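You operate a simulated robot arm through the tools that you are given. There is no shell and no other tool. Be economical: measure what you need, move in short steps, check, and stop when the job is done.

You are at the controls of a simulated robot arm. One attempt, no reset.

JOB
Put the blue short roller on top of the flat mesh pouch.

The check looks at the end state, three seconds after you hand in, the way a careful person would. Anything else that was tipped, shoved, dropped, spilled or broken makes it a failure.

ROBOT AND FRAMES
A 6-joint arm with a two-finger parallel gripper, fixed in place. Base frame: the origin is at the foot of the arm, x ahead of it, y to its left, z up; the work surface is at about z = 840. Units: mm, rad, N and s.
With the tool pointing down near the work surface it reaches from about 260 to 680 mm from the base axis. Its first joint turns from -1.152 to 1.152 rad. Payload 2.9 kg.
The TCP is the grasp point between the finger pads, 30 mm short of the fingertips. In the tool frame z runs along the fingers and y along their closing line. Largest opening 110 mm; finger width 20, thickness 10; the body of the gripper, 48 by 112 mm, starts 55 mm behind the TCP.
Orientation is that of the tool frame in the base frame, as a unit quaternion [w, x, y, z]. With the fingers straight down and closing along the base's y, the tool's x points along the base's -x, its y along +y and its z along -z.

CONTROLS
- The arm moves only by the tool move_arm. Its argument "commands" is a list of rows, each an object of numbers (a shift or turn left out is 0, a gripper value left out holds the last): "x", "y", "z": the shift along the tool's x, y, z in units of 30 mm (1.0 is 30 mm); "rx", "ry", "rz": the turn, a rotation vector about the tool's x, y, z in units of 4 degrees (1.0 is 4 degrees). In form: [{"x": .., "y": .., "z": .., "rx": .., "ry": .., "rz": ..}, ...]. A call has 1 to 12 rows; each row shifts and turns the commanded pose from where the row before left it, along the tool's axes as they then stand. "claw" is the finger opening in m, from 0 to 0.11, set as the call begins (left out, the last holds). A call with a number of a shift or a turn outside -1 to 1 is refused whole. Each row takes 0.2 s and may step no farther than 50 mm and 0.15 rad from the row before; otherwise, or with a gripper value out of range, the whole call is refused. Where a pose cannot be reached the arm comes as near as it can. A force on the tool above 40 N (or 10 N above the force at the start of the call, whichever is more), or a blocked arm, ends the call early, and 0.2 s more pass. The fingers move at their own pace (about 108 mm/s each) and stop on an object; they squeeze with about 37 N. The grip force told is the motor's: it shows also when the fingers shut on nothing. Time passes only in rows, and 0.2 s behind the last, so rows that do not move let the fingers close. It gives the time, the measured TCP pose, the force on the tool (base axes), the opening and the grip force at its end, in the units of the frame above (readings bear some noise), and new pictures: "pictures" is both (left out), scene, wrist or none.
- Cameras (640 x 400 px; columns grow to the right, rows downward): "scene" is fixed at [69.9, 424.4, 1392.5]; the picture's right is [-0.84, -0.55, 0.00], its down [-0.26, 0.40, -0.88] and it looks along [0.48, -0.73, -0.48] (base axes); focal length 344 px, centre (320, 200). "wrist" rides on the gripper at [-36, 0, -57] in the tool frame; the picture's right is [0.00, -1.00, 0.00], its down [0.97, 0.00, -0.24] and it looks along [0.24, 0.00, 0.97] (tool axes); focal length 218 px, centre (320, 200). There is no depth. A picture from a camera that has moved, and an enlarged one, comes with that camera's place and axes in the base frame and with its lens.
- inspect(camera, box): a new picture of the part [left, top, right, bottom] of that camera's present view, enlarged. No time passes.
- close_job(): hands the job in; it is judged then, once.

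Work in short steps. Places have to be worked out from the pictures, the camera data and where the tool is seen: move nearer, look again, correct. Check each grasp and each placing, and mend what went wrong. You have 90 turns and 170 pictures in all, those below and enlarged ones among them. Open the gripper and draw the arm clear of the work before you hand the job in, unless the task says otherwise; then end with one line.

The tools are called after ">>>" as a command line: name --argument value ..., lists and objects as JSON in quotes. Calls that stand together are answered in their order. move_arm: Moves the arm, as the interface text tells. Its arguments: {"type":"object","properties":{"commands":{"type":"array"},"claw":{"type":"number"},"pictures":{"type":"string","enum":["both","scene","wrist","none"]}},"required":["commands"]} The other tools are called the same way: inspect (camera, box) takes an enlarged picture of a part of a camera's view; close_job () hands the job in.

At the start:

```text
time: 0.0
tool_pos: [356.6, -61.9, 1071.8]
tcp_rot: [0.0, 0.001, 1.0, 0.0]
ft_force: [0.8, -0.2, 0.0]
grip_width: 110.0
grasp_force: 0.0
```

scene: 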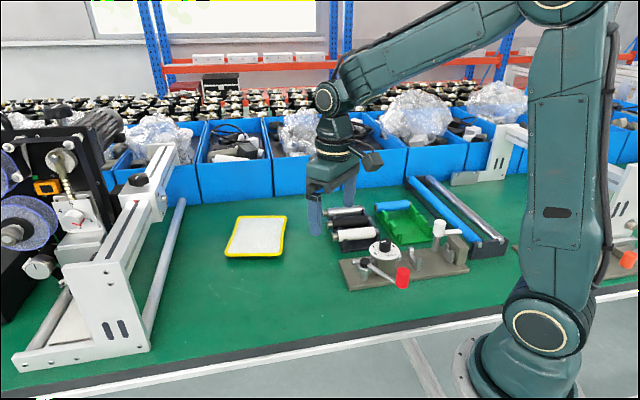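
wrist: 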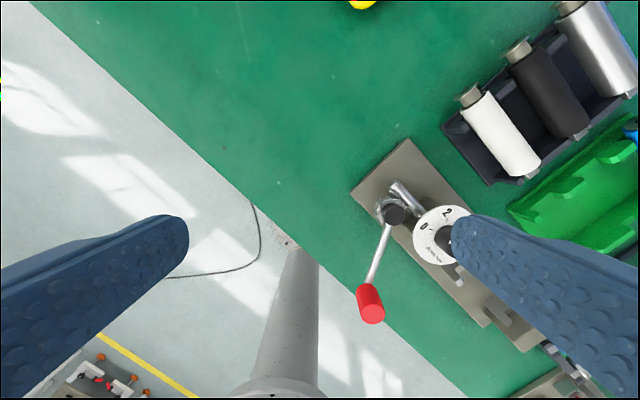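

I'll enlarge the scene around the trays to find the blue short roller and the pouch.

>>> inspect --camera "scene" --box '[310, 160, 520, 291]'

>>> inspect --camera "scene" --box '[200, 190, 330, 271]'

```text
3.05 times, centred on (415, 226) of scene
camera zoom: at [69.9, 424.4, 1392.5], right [-0.84, -0.55, 0.0], down [-0.26, 0.4, -0.88], along [0.48, -0.73, -0.48], focal length 1048 px, centre (30, 122)
```

zoom: 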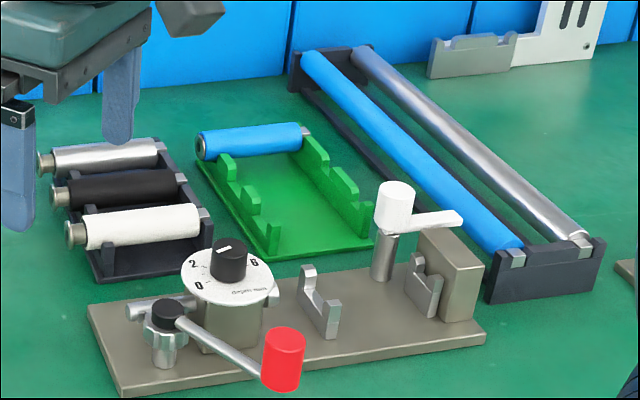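

```text
4.92 times, centred on (265, 230) of scene
camera zoom: at [69.9, 424.4, 1392.5], right [-0.84, -0.55, 0.0], down [-0.26, 0.4, -0.88], along [0.48, -0.73, -0.48], focal length 1694 px, centre (591, 50)
```

zoom: 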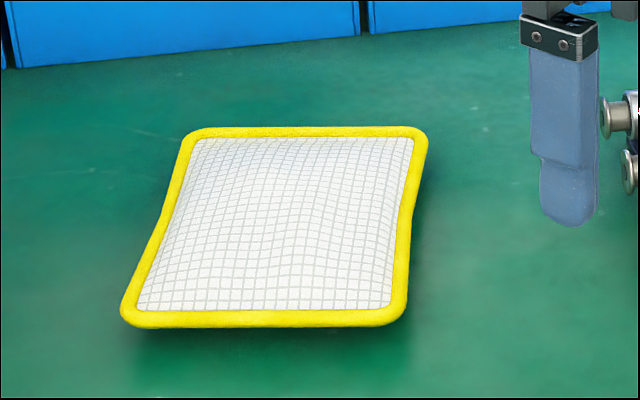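

The blue short roller sits on the far end of the green holder at about (375, -442), axis roughly 45° in the base plane. The pouch is centred at about (650, -145). I'll move over the roller at height and look.

>>> move_arm --commands '[{"y": -1}, {"y": -1}, {"y": -1}, {"y": -1}, {"y": -1}, {"y": -1}, {"y": -1}, {"y": -1}, {"y": -1}, {"y": -1}, {"y": -1}, {"y": -0.5}]' --pictures "both"

```text
time: 2.6
tool_pos: [356.9, -406.4, 1073.6]
tcp_rot: [0.0, 0.0, 1.0, 0.0]
ft_force: [0.0, 0.8, -0.6]
grip_width: 109.8
grasp_force: 0.0
camera wrist: at [392.4, -406.9, 1129.8], right [0.0, -1.0, 0.0], down [-0.97, 0.0, 0.24], along [-0.24, 0.0, -0.97], focal length 218 px, centre (320, 200)
```

scene: 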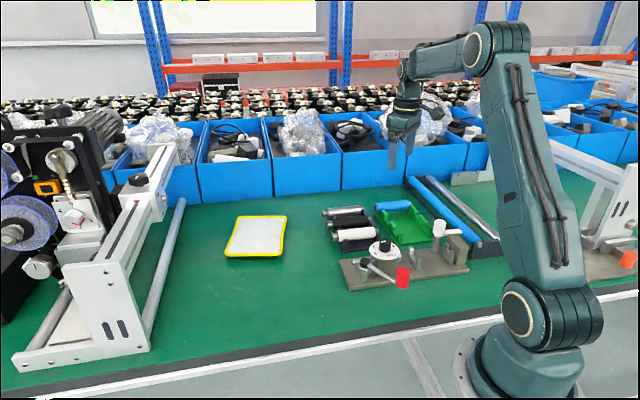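
wrist: 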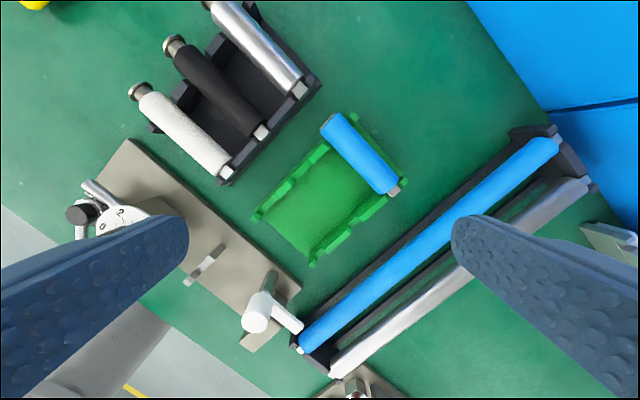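

Both cameras agree: roller centre about (381, -456), z about 877, axis along (-0.72, -0.70). I turn the closing line 45° to cross the roller and then check from above.

>>> move_arm --commands '[{"x": -0.8, "y": -0.8, "rz": 0}, {"y": -0.85, "rz": -0.94}, {"rz": -0.94}, {"rz": -0.94}, {"rz": -0.94}, {"rz": -0.94}, {"rz": -0.94}, {"rz": -0.94}, {"rz": -0.94}, {"rz": -0.94}, {"rz": -0.94}, {"rz": -0.94}]' --claw 0.07 --pictures "none"

>>> move_arm --commands '[{"rz": -0.8, "z": 1}, {"z": 1}]' --pictures "wrist"

```text
time: 5.2
tool_pos: [379.8, -453.8, 1070.7]
tcp_rot: [0.0, -0.353, 0.936, -0.001]
ft_force: [0.7, 0.2, -0.7]
grip_width: 70.1
grasp_force: 0.1
```

```text
time: 5.8
tool_pos: [380.2, -455.8, 1011.3]
tcp_rot: [0.0, -0.379, 0.925, -0.001]
ft_force: [-0.3, -0.3, 0.1]
grip_width: 70.1
grasp_force: 0.0
camera wrist: at [405.0, -431.1, 1069.1], right [0.7, -0.71, 0.0], down [-0.69, -0.68, 0.24], along [-0.17, -0.17, -0.97], focal length 218 px, centre (320, 200)
```

wrist: 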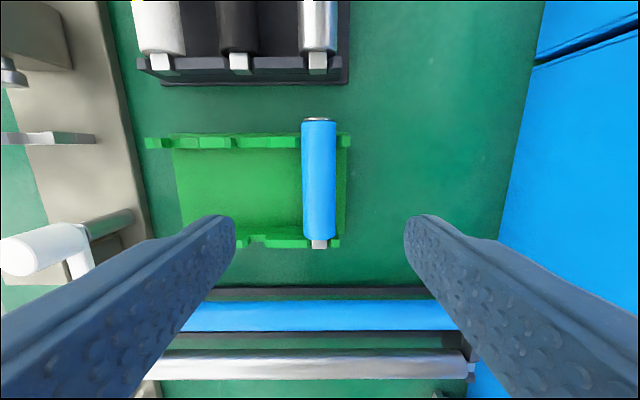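

Alignment is good. The roller centre is about 3–4 mm along tool -x from the TCP, so I correct that and descend most of the way.

>>> move_arm --commands '[{"x": -0.12, "z": 0.8}, {"z": 0.8}, {"z": 0.8}, {"z": 0.6}, {"z": 0.4}]' --pictures "both"

```text
time: 7.0
tool_pos: [382.8, -452.6, 908.6]
tcp_rot: [0.0, -0.379, 0.925, 0.0]
ft_force: [-1.0, -0.9, -0.1]
grip_width: 70.1
grasp_force: 0.0
camera wrist: at [408.4, -428.0, 966.8], right [0.7, -0.71, 0.0], down [-0.69, -0.68, 0.24], along [-0.17, -0.17, -0.97], focal length 218 px, centre (320, 200)
```

scene: 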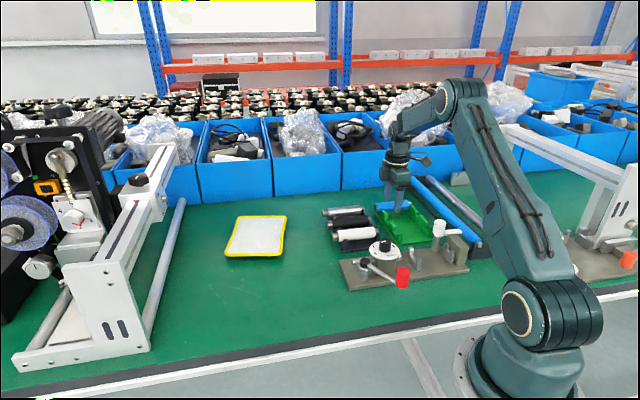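
wrist: 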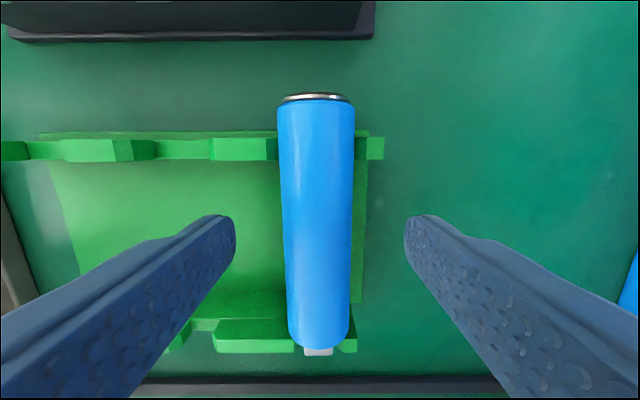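

The roller is centred between the fingers. Next I go down to about z = 883 and close.

>>> move_arm --commands '[{"z": 0.45}, {"z": 0.4}]' --pictures "scene"

>>> inspect --camera "scene" --box '[350, 170, 450, 232]'

```text
time: 7.6
tool_pos: [383.5, -453.3, 884.4]
tcp_rot: [0.0, -0.379, 0.925, 0.001]
ft_force: [-0.6, 0.2, 0.4]
grip_width: 69.9
grasp_force: 0.0
```

scene: 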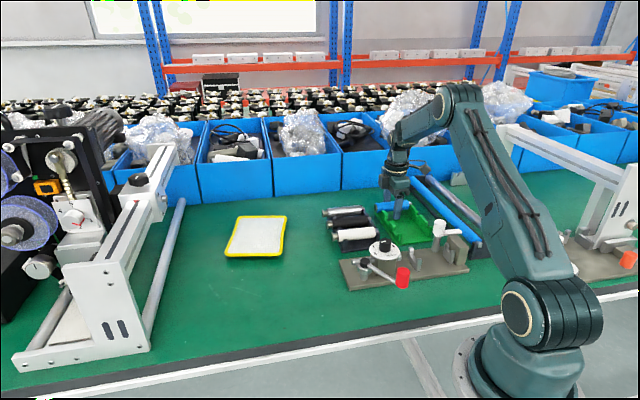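

```text
6.40 times, centred on (400, 201) of scene
camera zoom: at [69.9, 424.4, 1392.5], right [-0.84, -0.55, 0.0], down [-0.26, 0.4, -0.88], along [0.48, -0.73, -0.48], focal length 2202 px, centre (-192, 194)
```

zoom: 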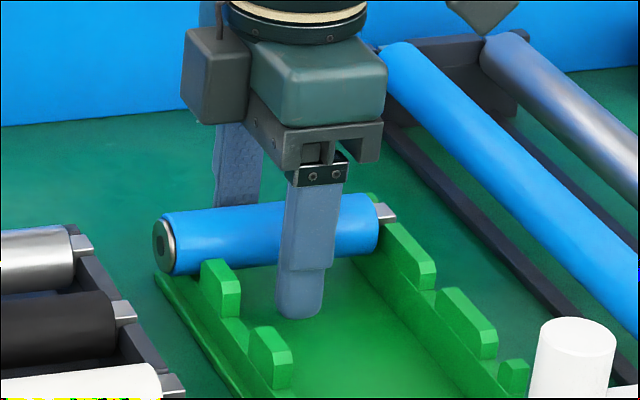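

The fingers straddle the roller with the tips below it and clear of the holder. I close now.

>>> move_arm --commands '[{}, {}, {}]' --claw 0.0 --pictures "wrist"

```text
time: 8.4
tool_pos: [383.2, -452.7, 884.7]
tcp_rot: [0.0, -0.379, 0.925, 0.001]
ft_force: [-2.6, 4.6, 1.5]
grip_width: 28.7
grasp_force: 36.9
camera wrist: at [408.3, -428.0, 942.7], right [0.7, -0.71, 0.0], down [-0.69, -0.68, 0.24], along [-0.17, -0.17, -0.97], focal length 218 px, centre (320, 200)
```

wrist: 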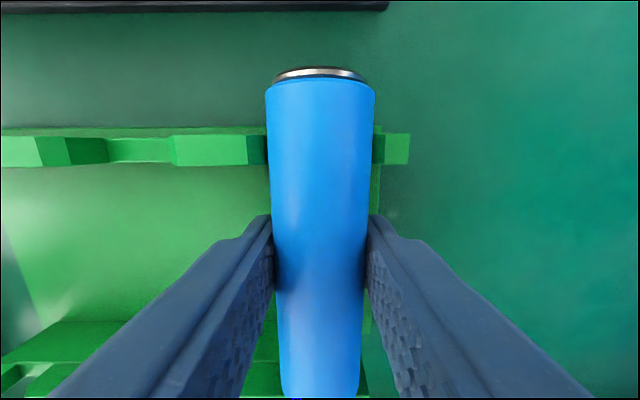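

The roller is gripped at 28.7 mm with 37 N. I lift it straight up.

>>> move_arm --commands '[{"z": -0.3}, {"z": -0.5}, {"z": -0.8}, {"z": -0.8}, {"z": -0.8}, {"z": -0.8}, {"z": -0.8}]' --pictures "both"

```text
time: 10.0
tool_pos: [385.0, -453.0, 1030.4]
tcp_rot: [0.0, -0.379, 0.925, 0.0]
ft_force: [0.4, -0.6, -0.3]
grip_width: 28.7
grasp_force: 37.1
camera wrist: at [409.7, -428.0, 1086.7], right [0.7, -0.71, 0.0], down [-0.69, -0.68, 0.24], along [-0.17, -0.17, -0.97], focal length 218 px, centre (320, 200)
```

scene: 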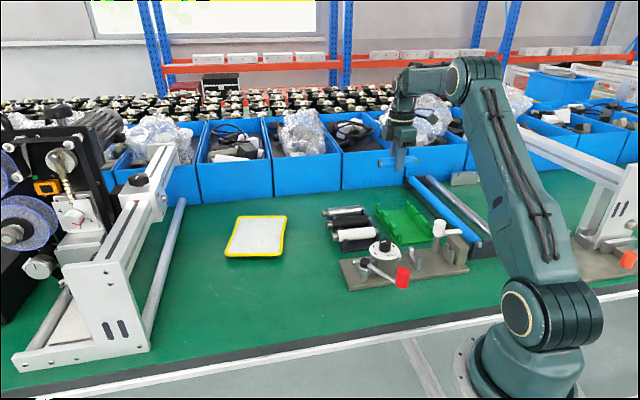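
wrist: 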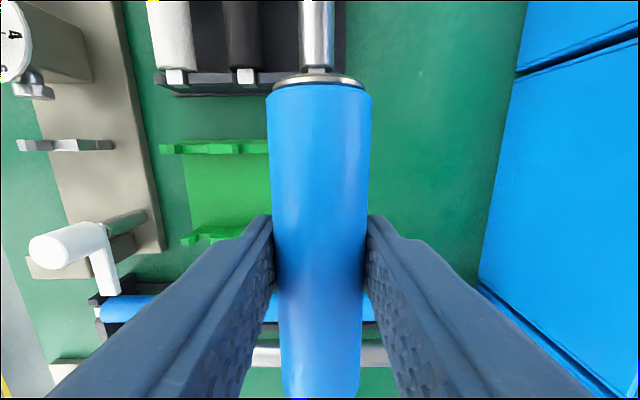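

The lift is clean. I carry the roller toward the pouch along tool -x and stop short to look at the pouch.

>>> move_arm --commands '[{"x": -0.9}, {"x": -0.9}, {"x": -0.9}, {"x": -0.9}, {"x": -0.9}, {"x": -0.9}, {"x": -0.9}, {"x": -0.9}, {"x": -0.9}, {"x": -0.9}]' --pictures "both"

```text
time: 12.2
tool_pos: [575.8, -262.4, 1030.0]
tcp_rot: [0.0, -0.379, 0.925, -0.001]
ft_force: [0.2, 0.1, -1.9]
grip_width: 28.8
grasp_force: 36.8
camera wrist: at [601.0, -237.8, 1087.1], right [0.7, -0.71, 0.0], down [-0.69, -0.68, 0.24], along [-0.17, -0.17, -0.97], focal length 218 px, centre (320, 200)
```

scene: 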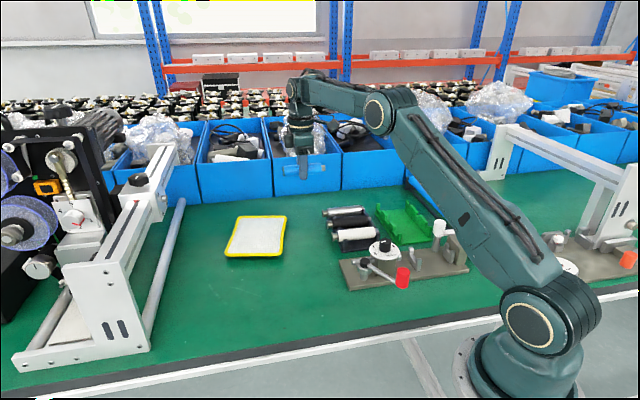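
wrist: 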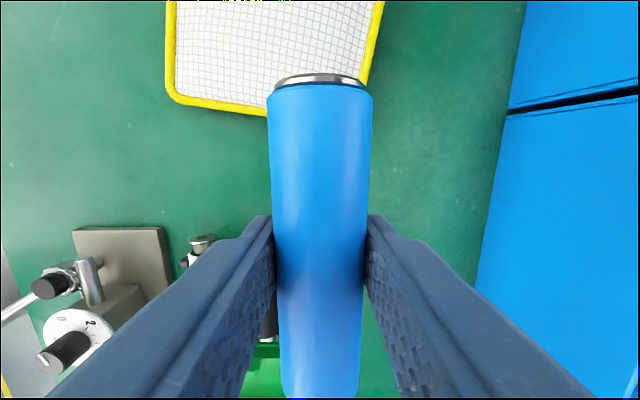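

The pouch edge nearest the racks runs from about (532, -97) to (642, -249), so the pouch is centred near (640, -135) with its short side along (0.81, 0.59). I move over it and turn about 8.6° to line the roller up with that short side.

>>> move_arm --commands '[{"x": -0.9, "y": 0.3}, {"x": -0.9, "y": 0.3}, {"x": -0.9, "y": 0.3}, {"x": -0.9, "y": 0.3}, {"x": -0.4, "y": 0.3}, {"rz": 0.75}, {"rz": 0.75}, {"rz": 0.65}]' --pictures "both"

```text
time: 14.0
tool_pos: [630.4, -146.7, 1028.2]
tcp_rot: [0.0, -0.308, 0.951, 0.0]
ft_force: [0.1, 0.2, -1.1]
grip_width: 28.7
grasp_force: 37.2
camera wrist: at [658.4, -126.2, 1085.6], right [0.59, -0.81, 0.0], down [-0.79, -0.57, 0.24], along [-0.19, -0.14, -0.97], focal length 218 px, centre (320, 200)
```

scene: 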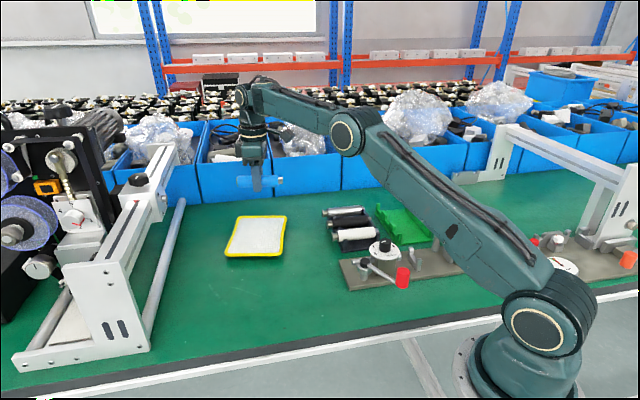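
wrist: 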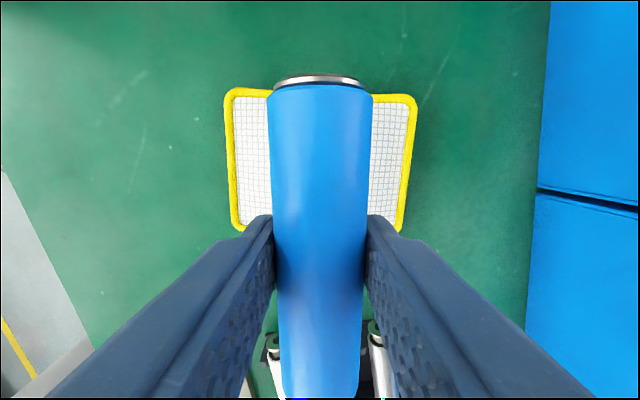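

The pouch centre is about 12 mm further along tool -x, near (640, -140). I shift there, start down, and check how far the fingertips hang below the roller.

>>> move_arm --commands '[{"x": -0.4, "z": 0.3}, {"z": 0.9}, {"z": 0.9}, {"z": 0.9}, {"z": 0.4}]' --pictures "none"

>>> inspect --camera "scene" --box '[210, 170, 310, 232]'

>>> inspect --camera "wrist" --box '[0, 0, 640, 400]'

```text
time: 15.2
tool_pos: [639.0, -139.8, 927.2]
tcp_rot: [0.0, -0.309, 0.951, 0.0]
ft_force: [-0.4, -0.2, -1.6]
grip_width: 29.2
grasp_force: 36.9
```

```text
6.40 times, centred on (260, 201) of scene
camera zoom: at [69.9, 424.4, 1392.5], right [-0.84, -0.55, 0.0], down [-0.26, 0.4, -0.88], along [0.48, -0.73, -0.48], focal length 2202 px, centre (704, 194)
```

zoom: 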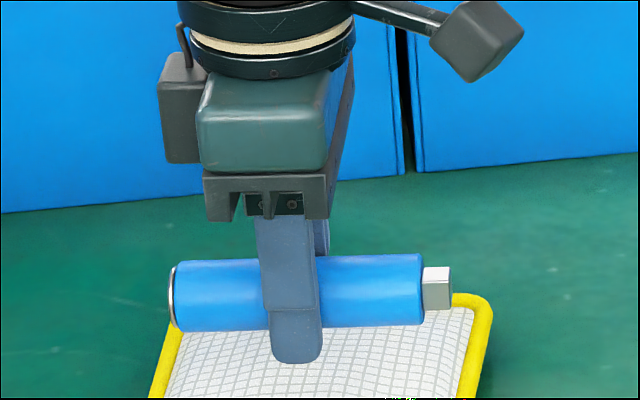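

```text
1.00 times, centred on (320, 200) of wrist
camera zoom: at [668.5, -119.7, 984.2], right [0.59, -0.81, 0.0], down [-0.79, -0.57, 0.24], along [-0.19, -0.14, -0.97], focal length 218 px, centre (320, 200)
```

zoom: 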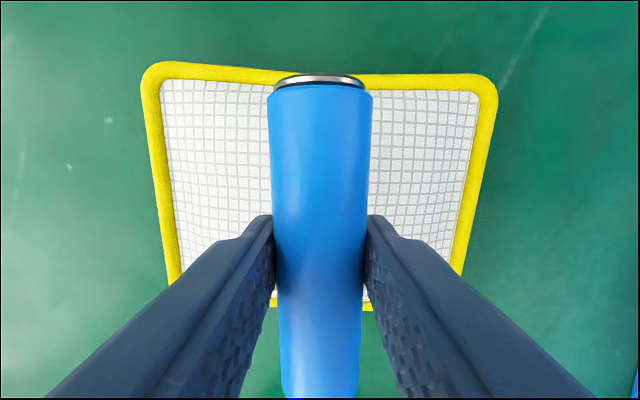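

The roller is centred over the pouch. The fingertips hang about 8 mm below the roller, so I go down gently in small steps and watch the force.

>>> move_arm --commands '[{"z": 0.5}, {"z": 0.4}, {"z": 0.2}]' --pictures "none"

>>> inspect --camera "scene" --box '[210, 190, 310, 252]'

```text
time: 16.0
tool_pos: [641.2, -141.3, 904.2]
tcp_rot: [0.004, -0.308, 0.951, -0.002]
ft_force: [-0.2, 0.3, 4.5]
grip_width: 29.0
grasp_force: 37.6
stopped in row 3: the force on the tool passed its limit (the readings are from after the stop); the commanded pose is now the measured one
```

```text
6.40 times, centred on (260, 221) of scene
camera zoom: at [69.8, 424.4, 1392.5], right [-0.84, -0.55, 0.0], down [-0.26, 0.4, -0.88], along [0.48, -0.73, -0.48], focal length 2202 px, centre (704, 66)
```

zoom: 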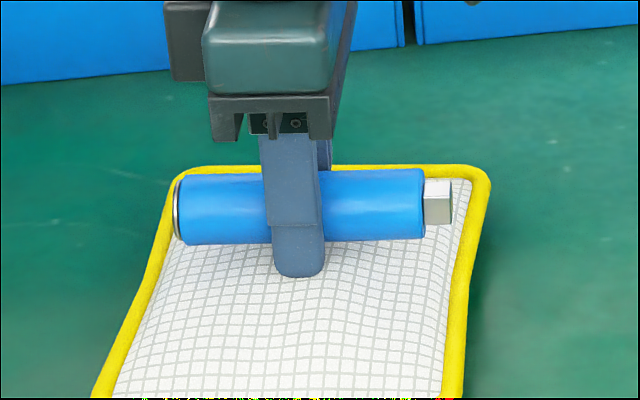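

Contact came at TCP z = 904, so the pouch top is about 874, and the roller is a few mm above it. I open only slightly so the fingers still cage the roller as it settles.

>>> move_arm --commands '[{}, {}, {}]' --claw 0.033 --pictures "none"

>>> inspect --camera "scene" --box '[210, 190, 310, 252]'

>>> inspect --camera "wrist" --box '[120, 0, 520, 250]'

```text
time: 16.8
tool_pos: [642.0, -141.7, 904.3]
tcp_rot: [0.004, -0.308, 0.951, -0.002]
ft_force: [1.1, -1.5, 9.2]
grip_width: 32.2
grasp_force: 0.0
```

```text
6.40 times, centred on (260, 221) of scene
camera zoom: at [69.7, 424.4, 1392.5], right [-0.84, -0.55, 0.0], down [-0.26, 0.4, -0.88], along [0.48, -0.73, -0.48], focal length 2202 px, centre (704, 66)
```

zoom: 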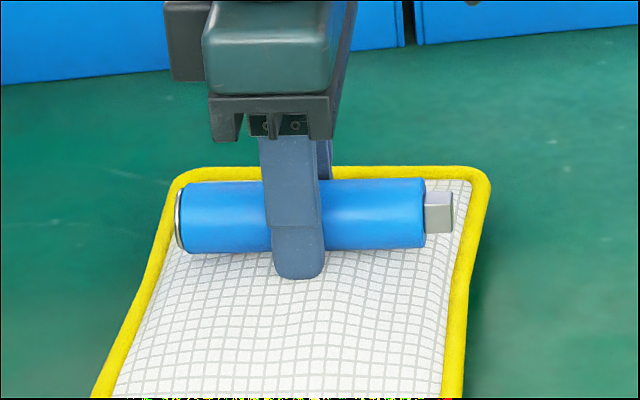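

```text
1.60 times, centred on (320, 125) of wrist
camera zoom: at [669.6, -120.5, 962.7], right [0.59, -0.81, 0.01], down [-0.79, -0.57, 0.23], along [-0.19, -0.14, -0.97], focal length 349 px, centre (320, 320)
```

zoom: 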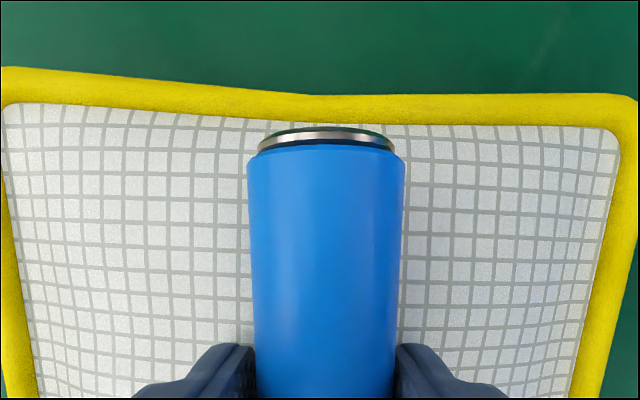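

The roller has settled onto the pouch between the fingers. I raise the tips slightly and widen the cage a little to see if it rolls.

>>> move_arm --commands '[{"z": -0.1}, {"z": -0.1}]' --pictures "none"

>>> move_arm --commands '[{}, {}, {}, {}]' --claw 0.044 --pictures "none"

>>> inspect --camera "wrist" --box '[120, 0, 520, 250]'

>>> inspect --camera "scene" --box '[210, 190, 310, 252]'

```text
time: 17.4
tool_pos: [640.6, -141.6, 909.1]
tcp_rot: [0.003, -0.308, 0.951, -0.002]
ft_force: [0.2, 0.2, -0.4]
grip_width: 32.8
grasp_force: 0.1
```

```text
time: 18.4
tool_pos: [639.9, -141.4, 909.9]
tcp_rot: [0.003, -0.308, 0.951, -0.002]
ft_force: [0.1, -0.5, -0.2]
grip_width: 44.2
grasp_force: 0.0
```

```text
1.60 times, centred on (320, 125) of wrist
camera zoom: at [669.6, -120.5, 968.2], right [0.59, -0.81, 0.01], down [-0.79, -0.57, 0.24], along [-0.19, -0.14, -0.97], focal length 349 px, centre (320, 320)
```

zoom: 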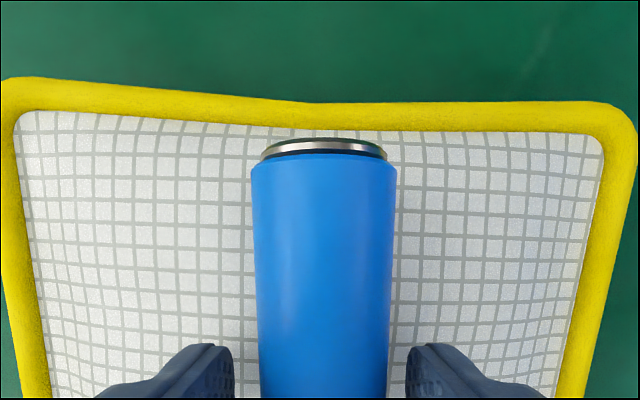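

```text
6.40 times, centred on (260, 221) of scene
camera zoom: at [69.9, 424.4, 1392.5], right [-0.84, -0.55, 0.0], down [-0.26, 0.4, -0.88], along [0.48, -0.73, -0.48], focal length 2202 px, centre (704, 66)
```

zoom: 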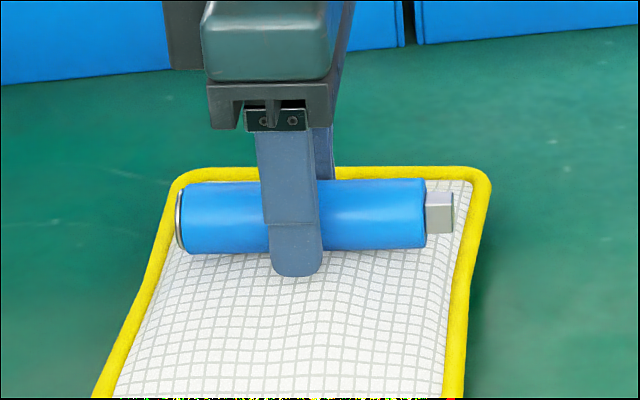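

The roller stays centred and does not roll with about 7 mm free on each side. I let some time pass with the cage wider still, then rise slowly.

>>> move_arm --commands '[{}, {}, {}, {}, {}, {}, {}, {}]' --claw 0.06 --pictures "none"

>>> inspect --camera "wrist" --box '[120, 0, 520, 250]'

```text
time: 20.2
tool_pos: [641.3, -141.2, 909.6]
tcp_rot: [0.003, -0.308, 0.951, -0.002]
ft_force: [0.1, -0.1, -0.4]
grip_width: 59.9
grasp_force: 0.0
```

```text
1.60 times, centred on (320, 125) of wrist
camera zoom: at [669.6, -120.5, 968.2], right [0.59, -0.81, 0.01], down [-0.79, -0.57, 0.24], along [-0.19, -0.14, -0.97], focal length 349 px, centre (320, 320)
```

zoom: 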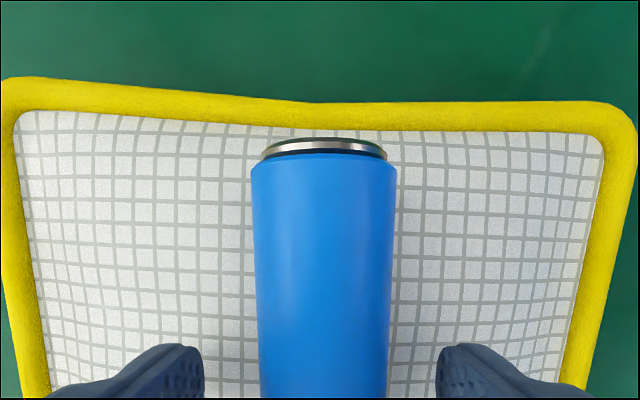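

The roller is completely still. I lift straight up, then check again.

>>> move_arm --commands '[{"z": -0.3}, {"z": -0.6}, {"z": -0.9}, {"z": -0.9}, {"z": -0.9}, {"z": -0.9}, {"x": 0.9}, {"x": 0.9}, {"x": 0.9}, {"x": 0.9}, {}, {}]' --pictures "both"

>>> inspect --camera "scene" --box '[200, 190, 320, 265]'

```text
time: 22.8
tool_pos: [552.3, -204.7, 1043.7]
tcp_rot: [0.004, -0.307, 0.952, -0.001]
ft_force: [-0.4, -0.3, -0.5]
grip_width: 60.0
grasp_force: 0.0
camera wrist: at [580.4, -183.4, 1102.0], right [0.59, -0.81, 0.01], down [-0.79, -0.57, 0.24], along [-0.19, -0.14, -0.97], focal length 218 px, centre (320, 200)
```

scene: 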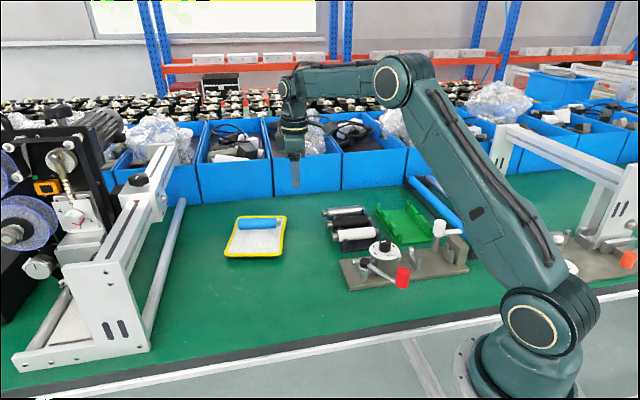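
wrist: 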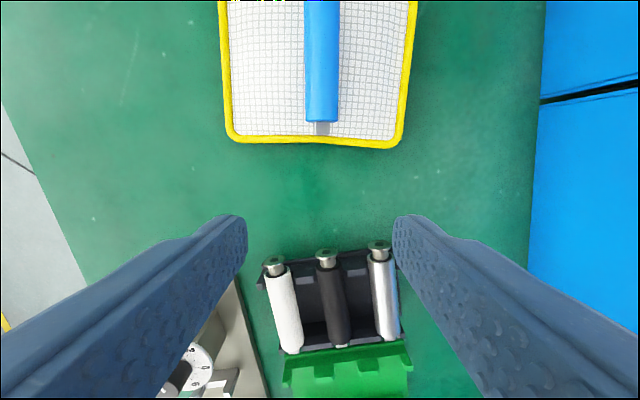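

```text
5.33 times, centred on (260, 228) of scene
camera zoom: at [69.8, 424.4, 1392.5], right [-0.84, -0.55, 0.0], down [-0.26, 0.4, -0.88], along [0.48, -0.73, -0.48], focal length 1835 px, centre (640, 53)
```

zoom: 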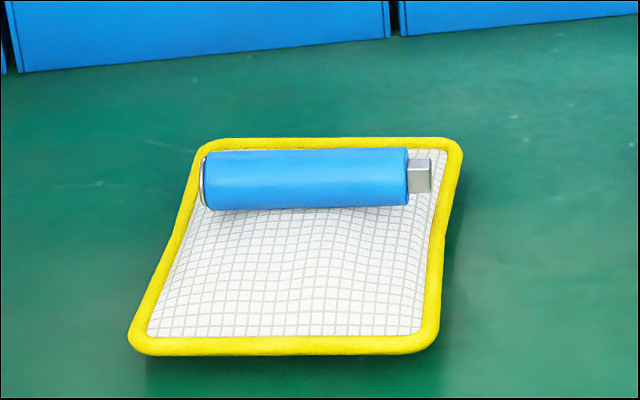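

The roller rests on the pouch and isn't moving. Nothing else has been disturbed, and the arm is clear with the gripper open, so I hand in.

>>> close_job

```text
The job is handed in.
```

The blue short roller is on top of the flat mesh pouch; it was lying still when I handed in, with the gripper open and the arm drawn clear.
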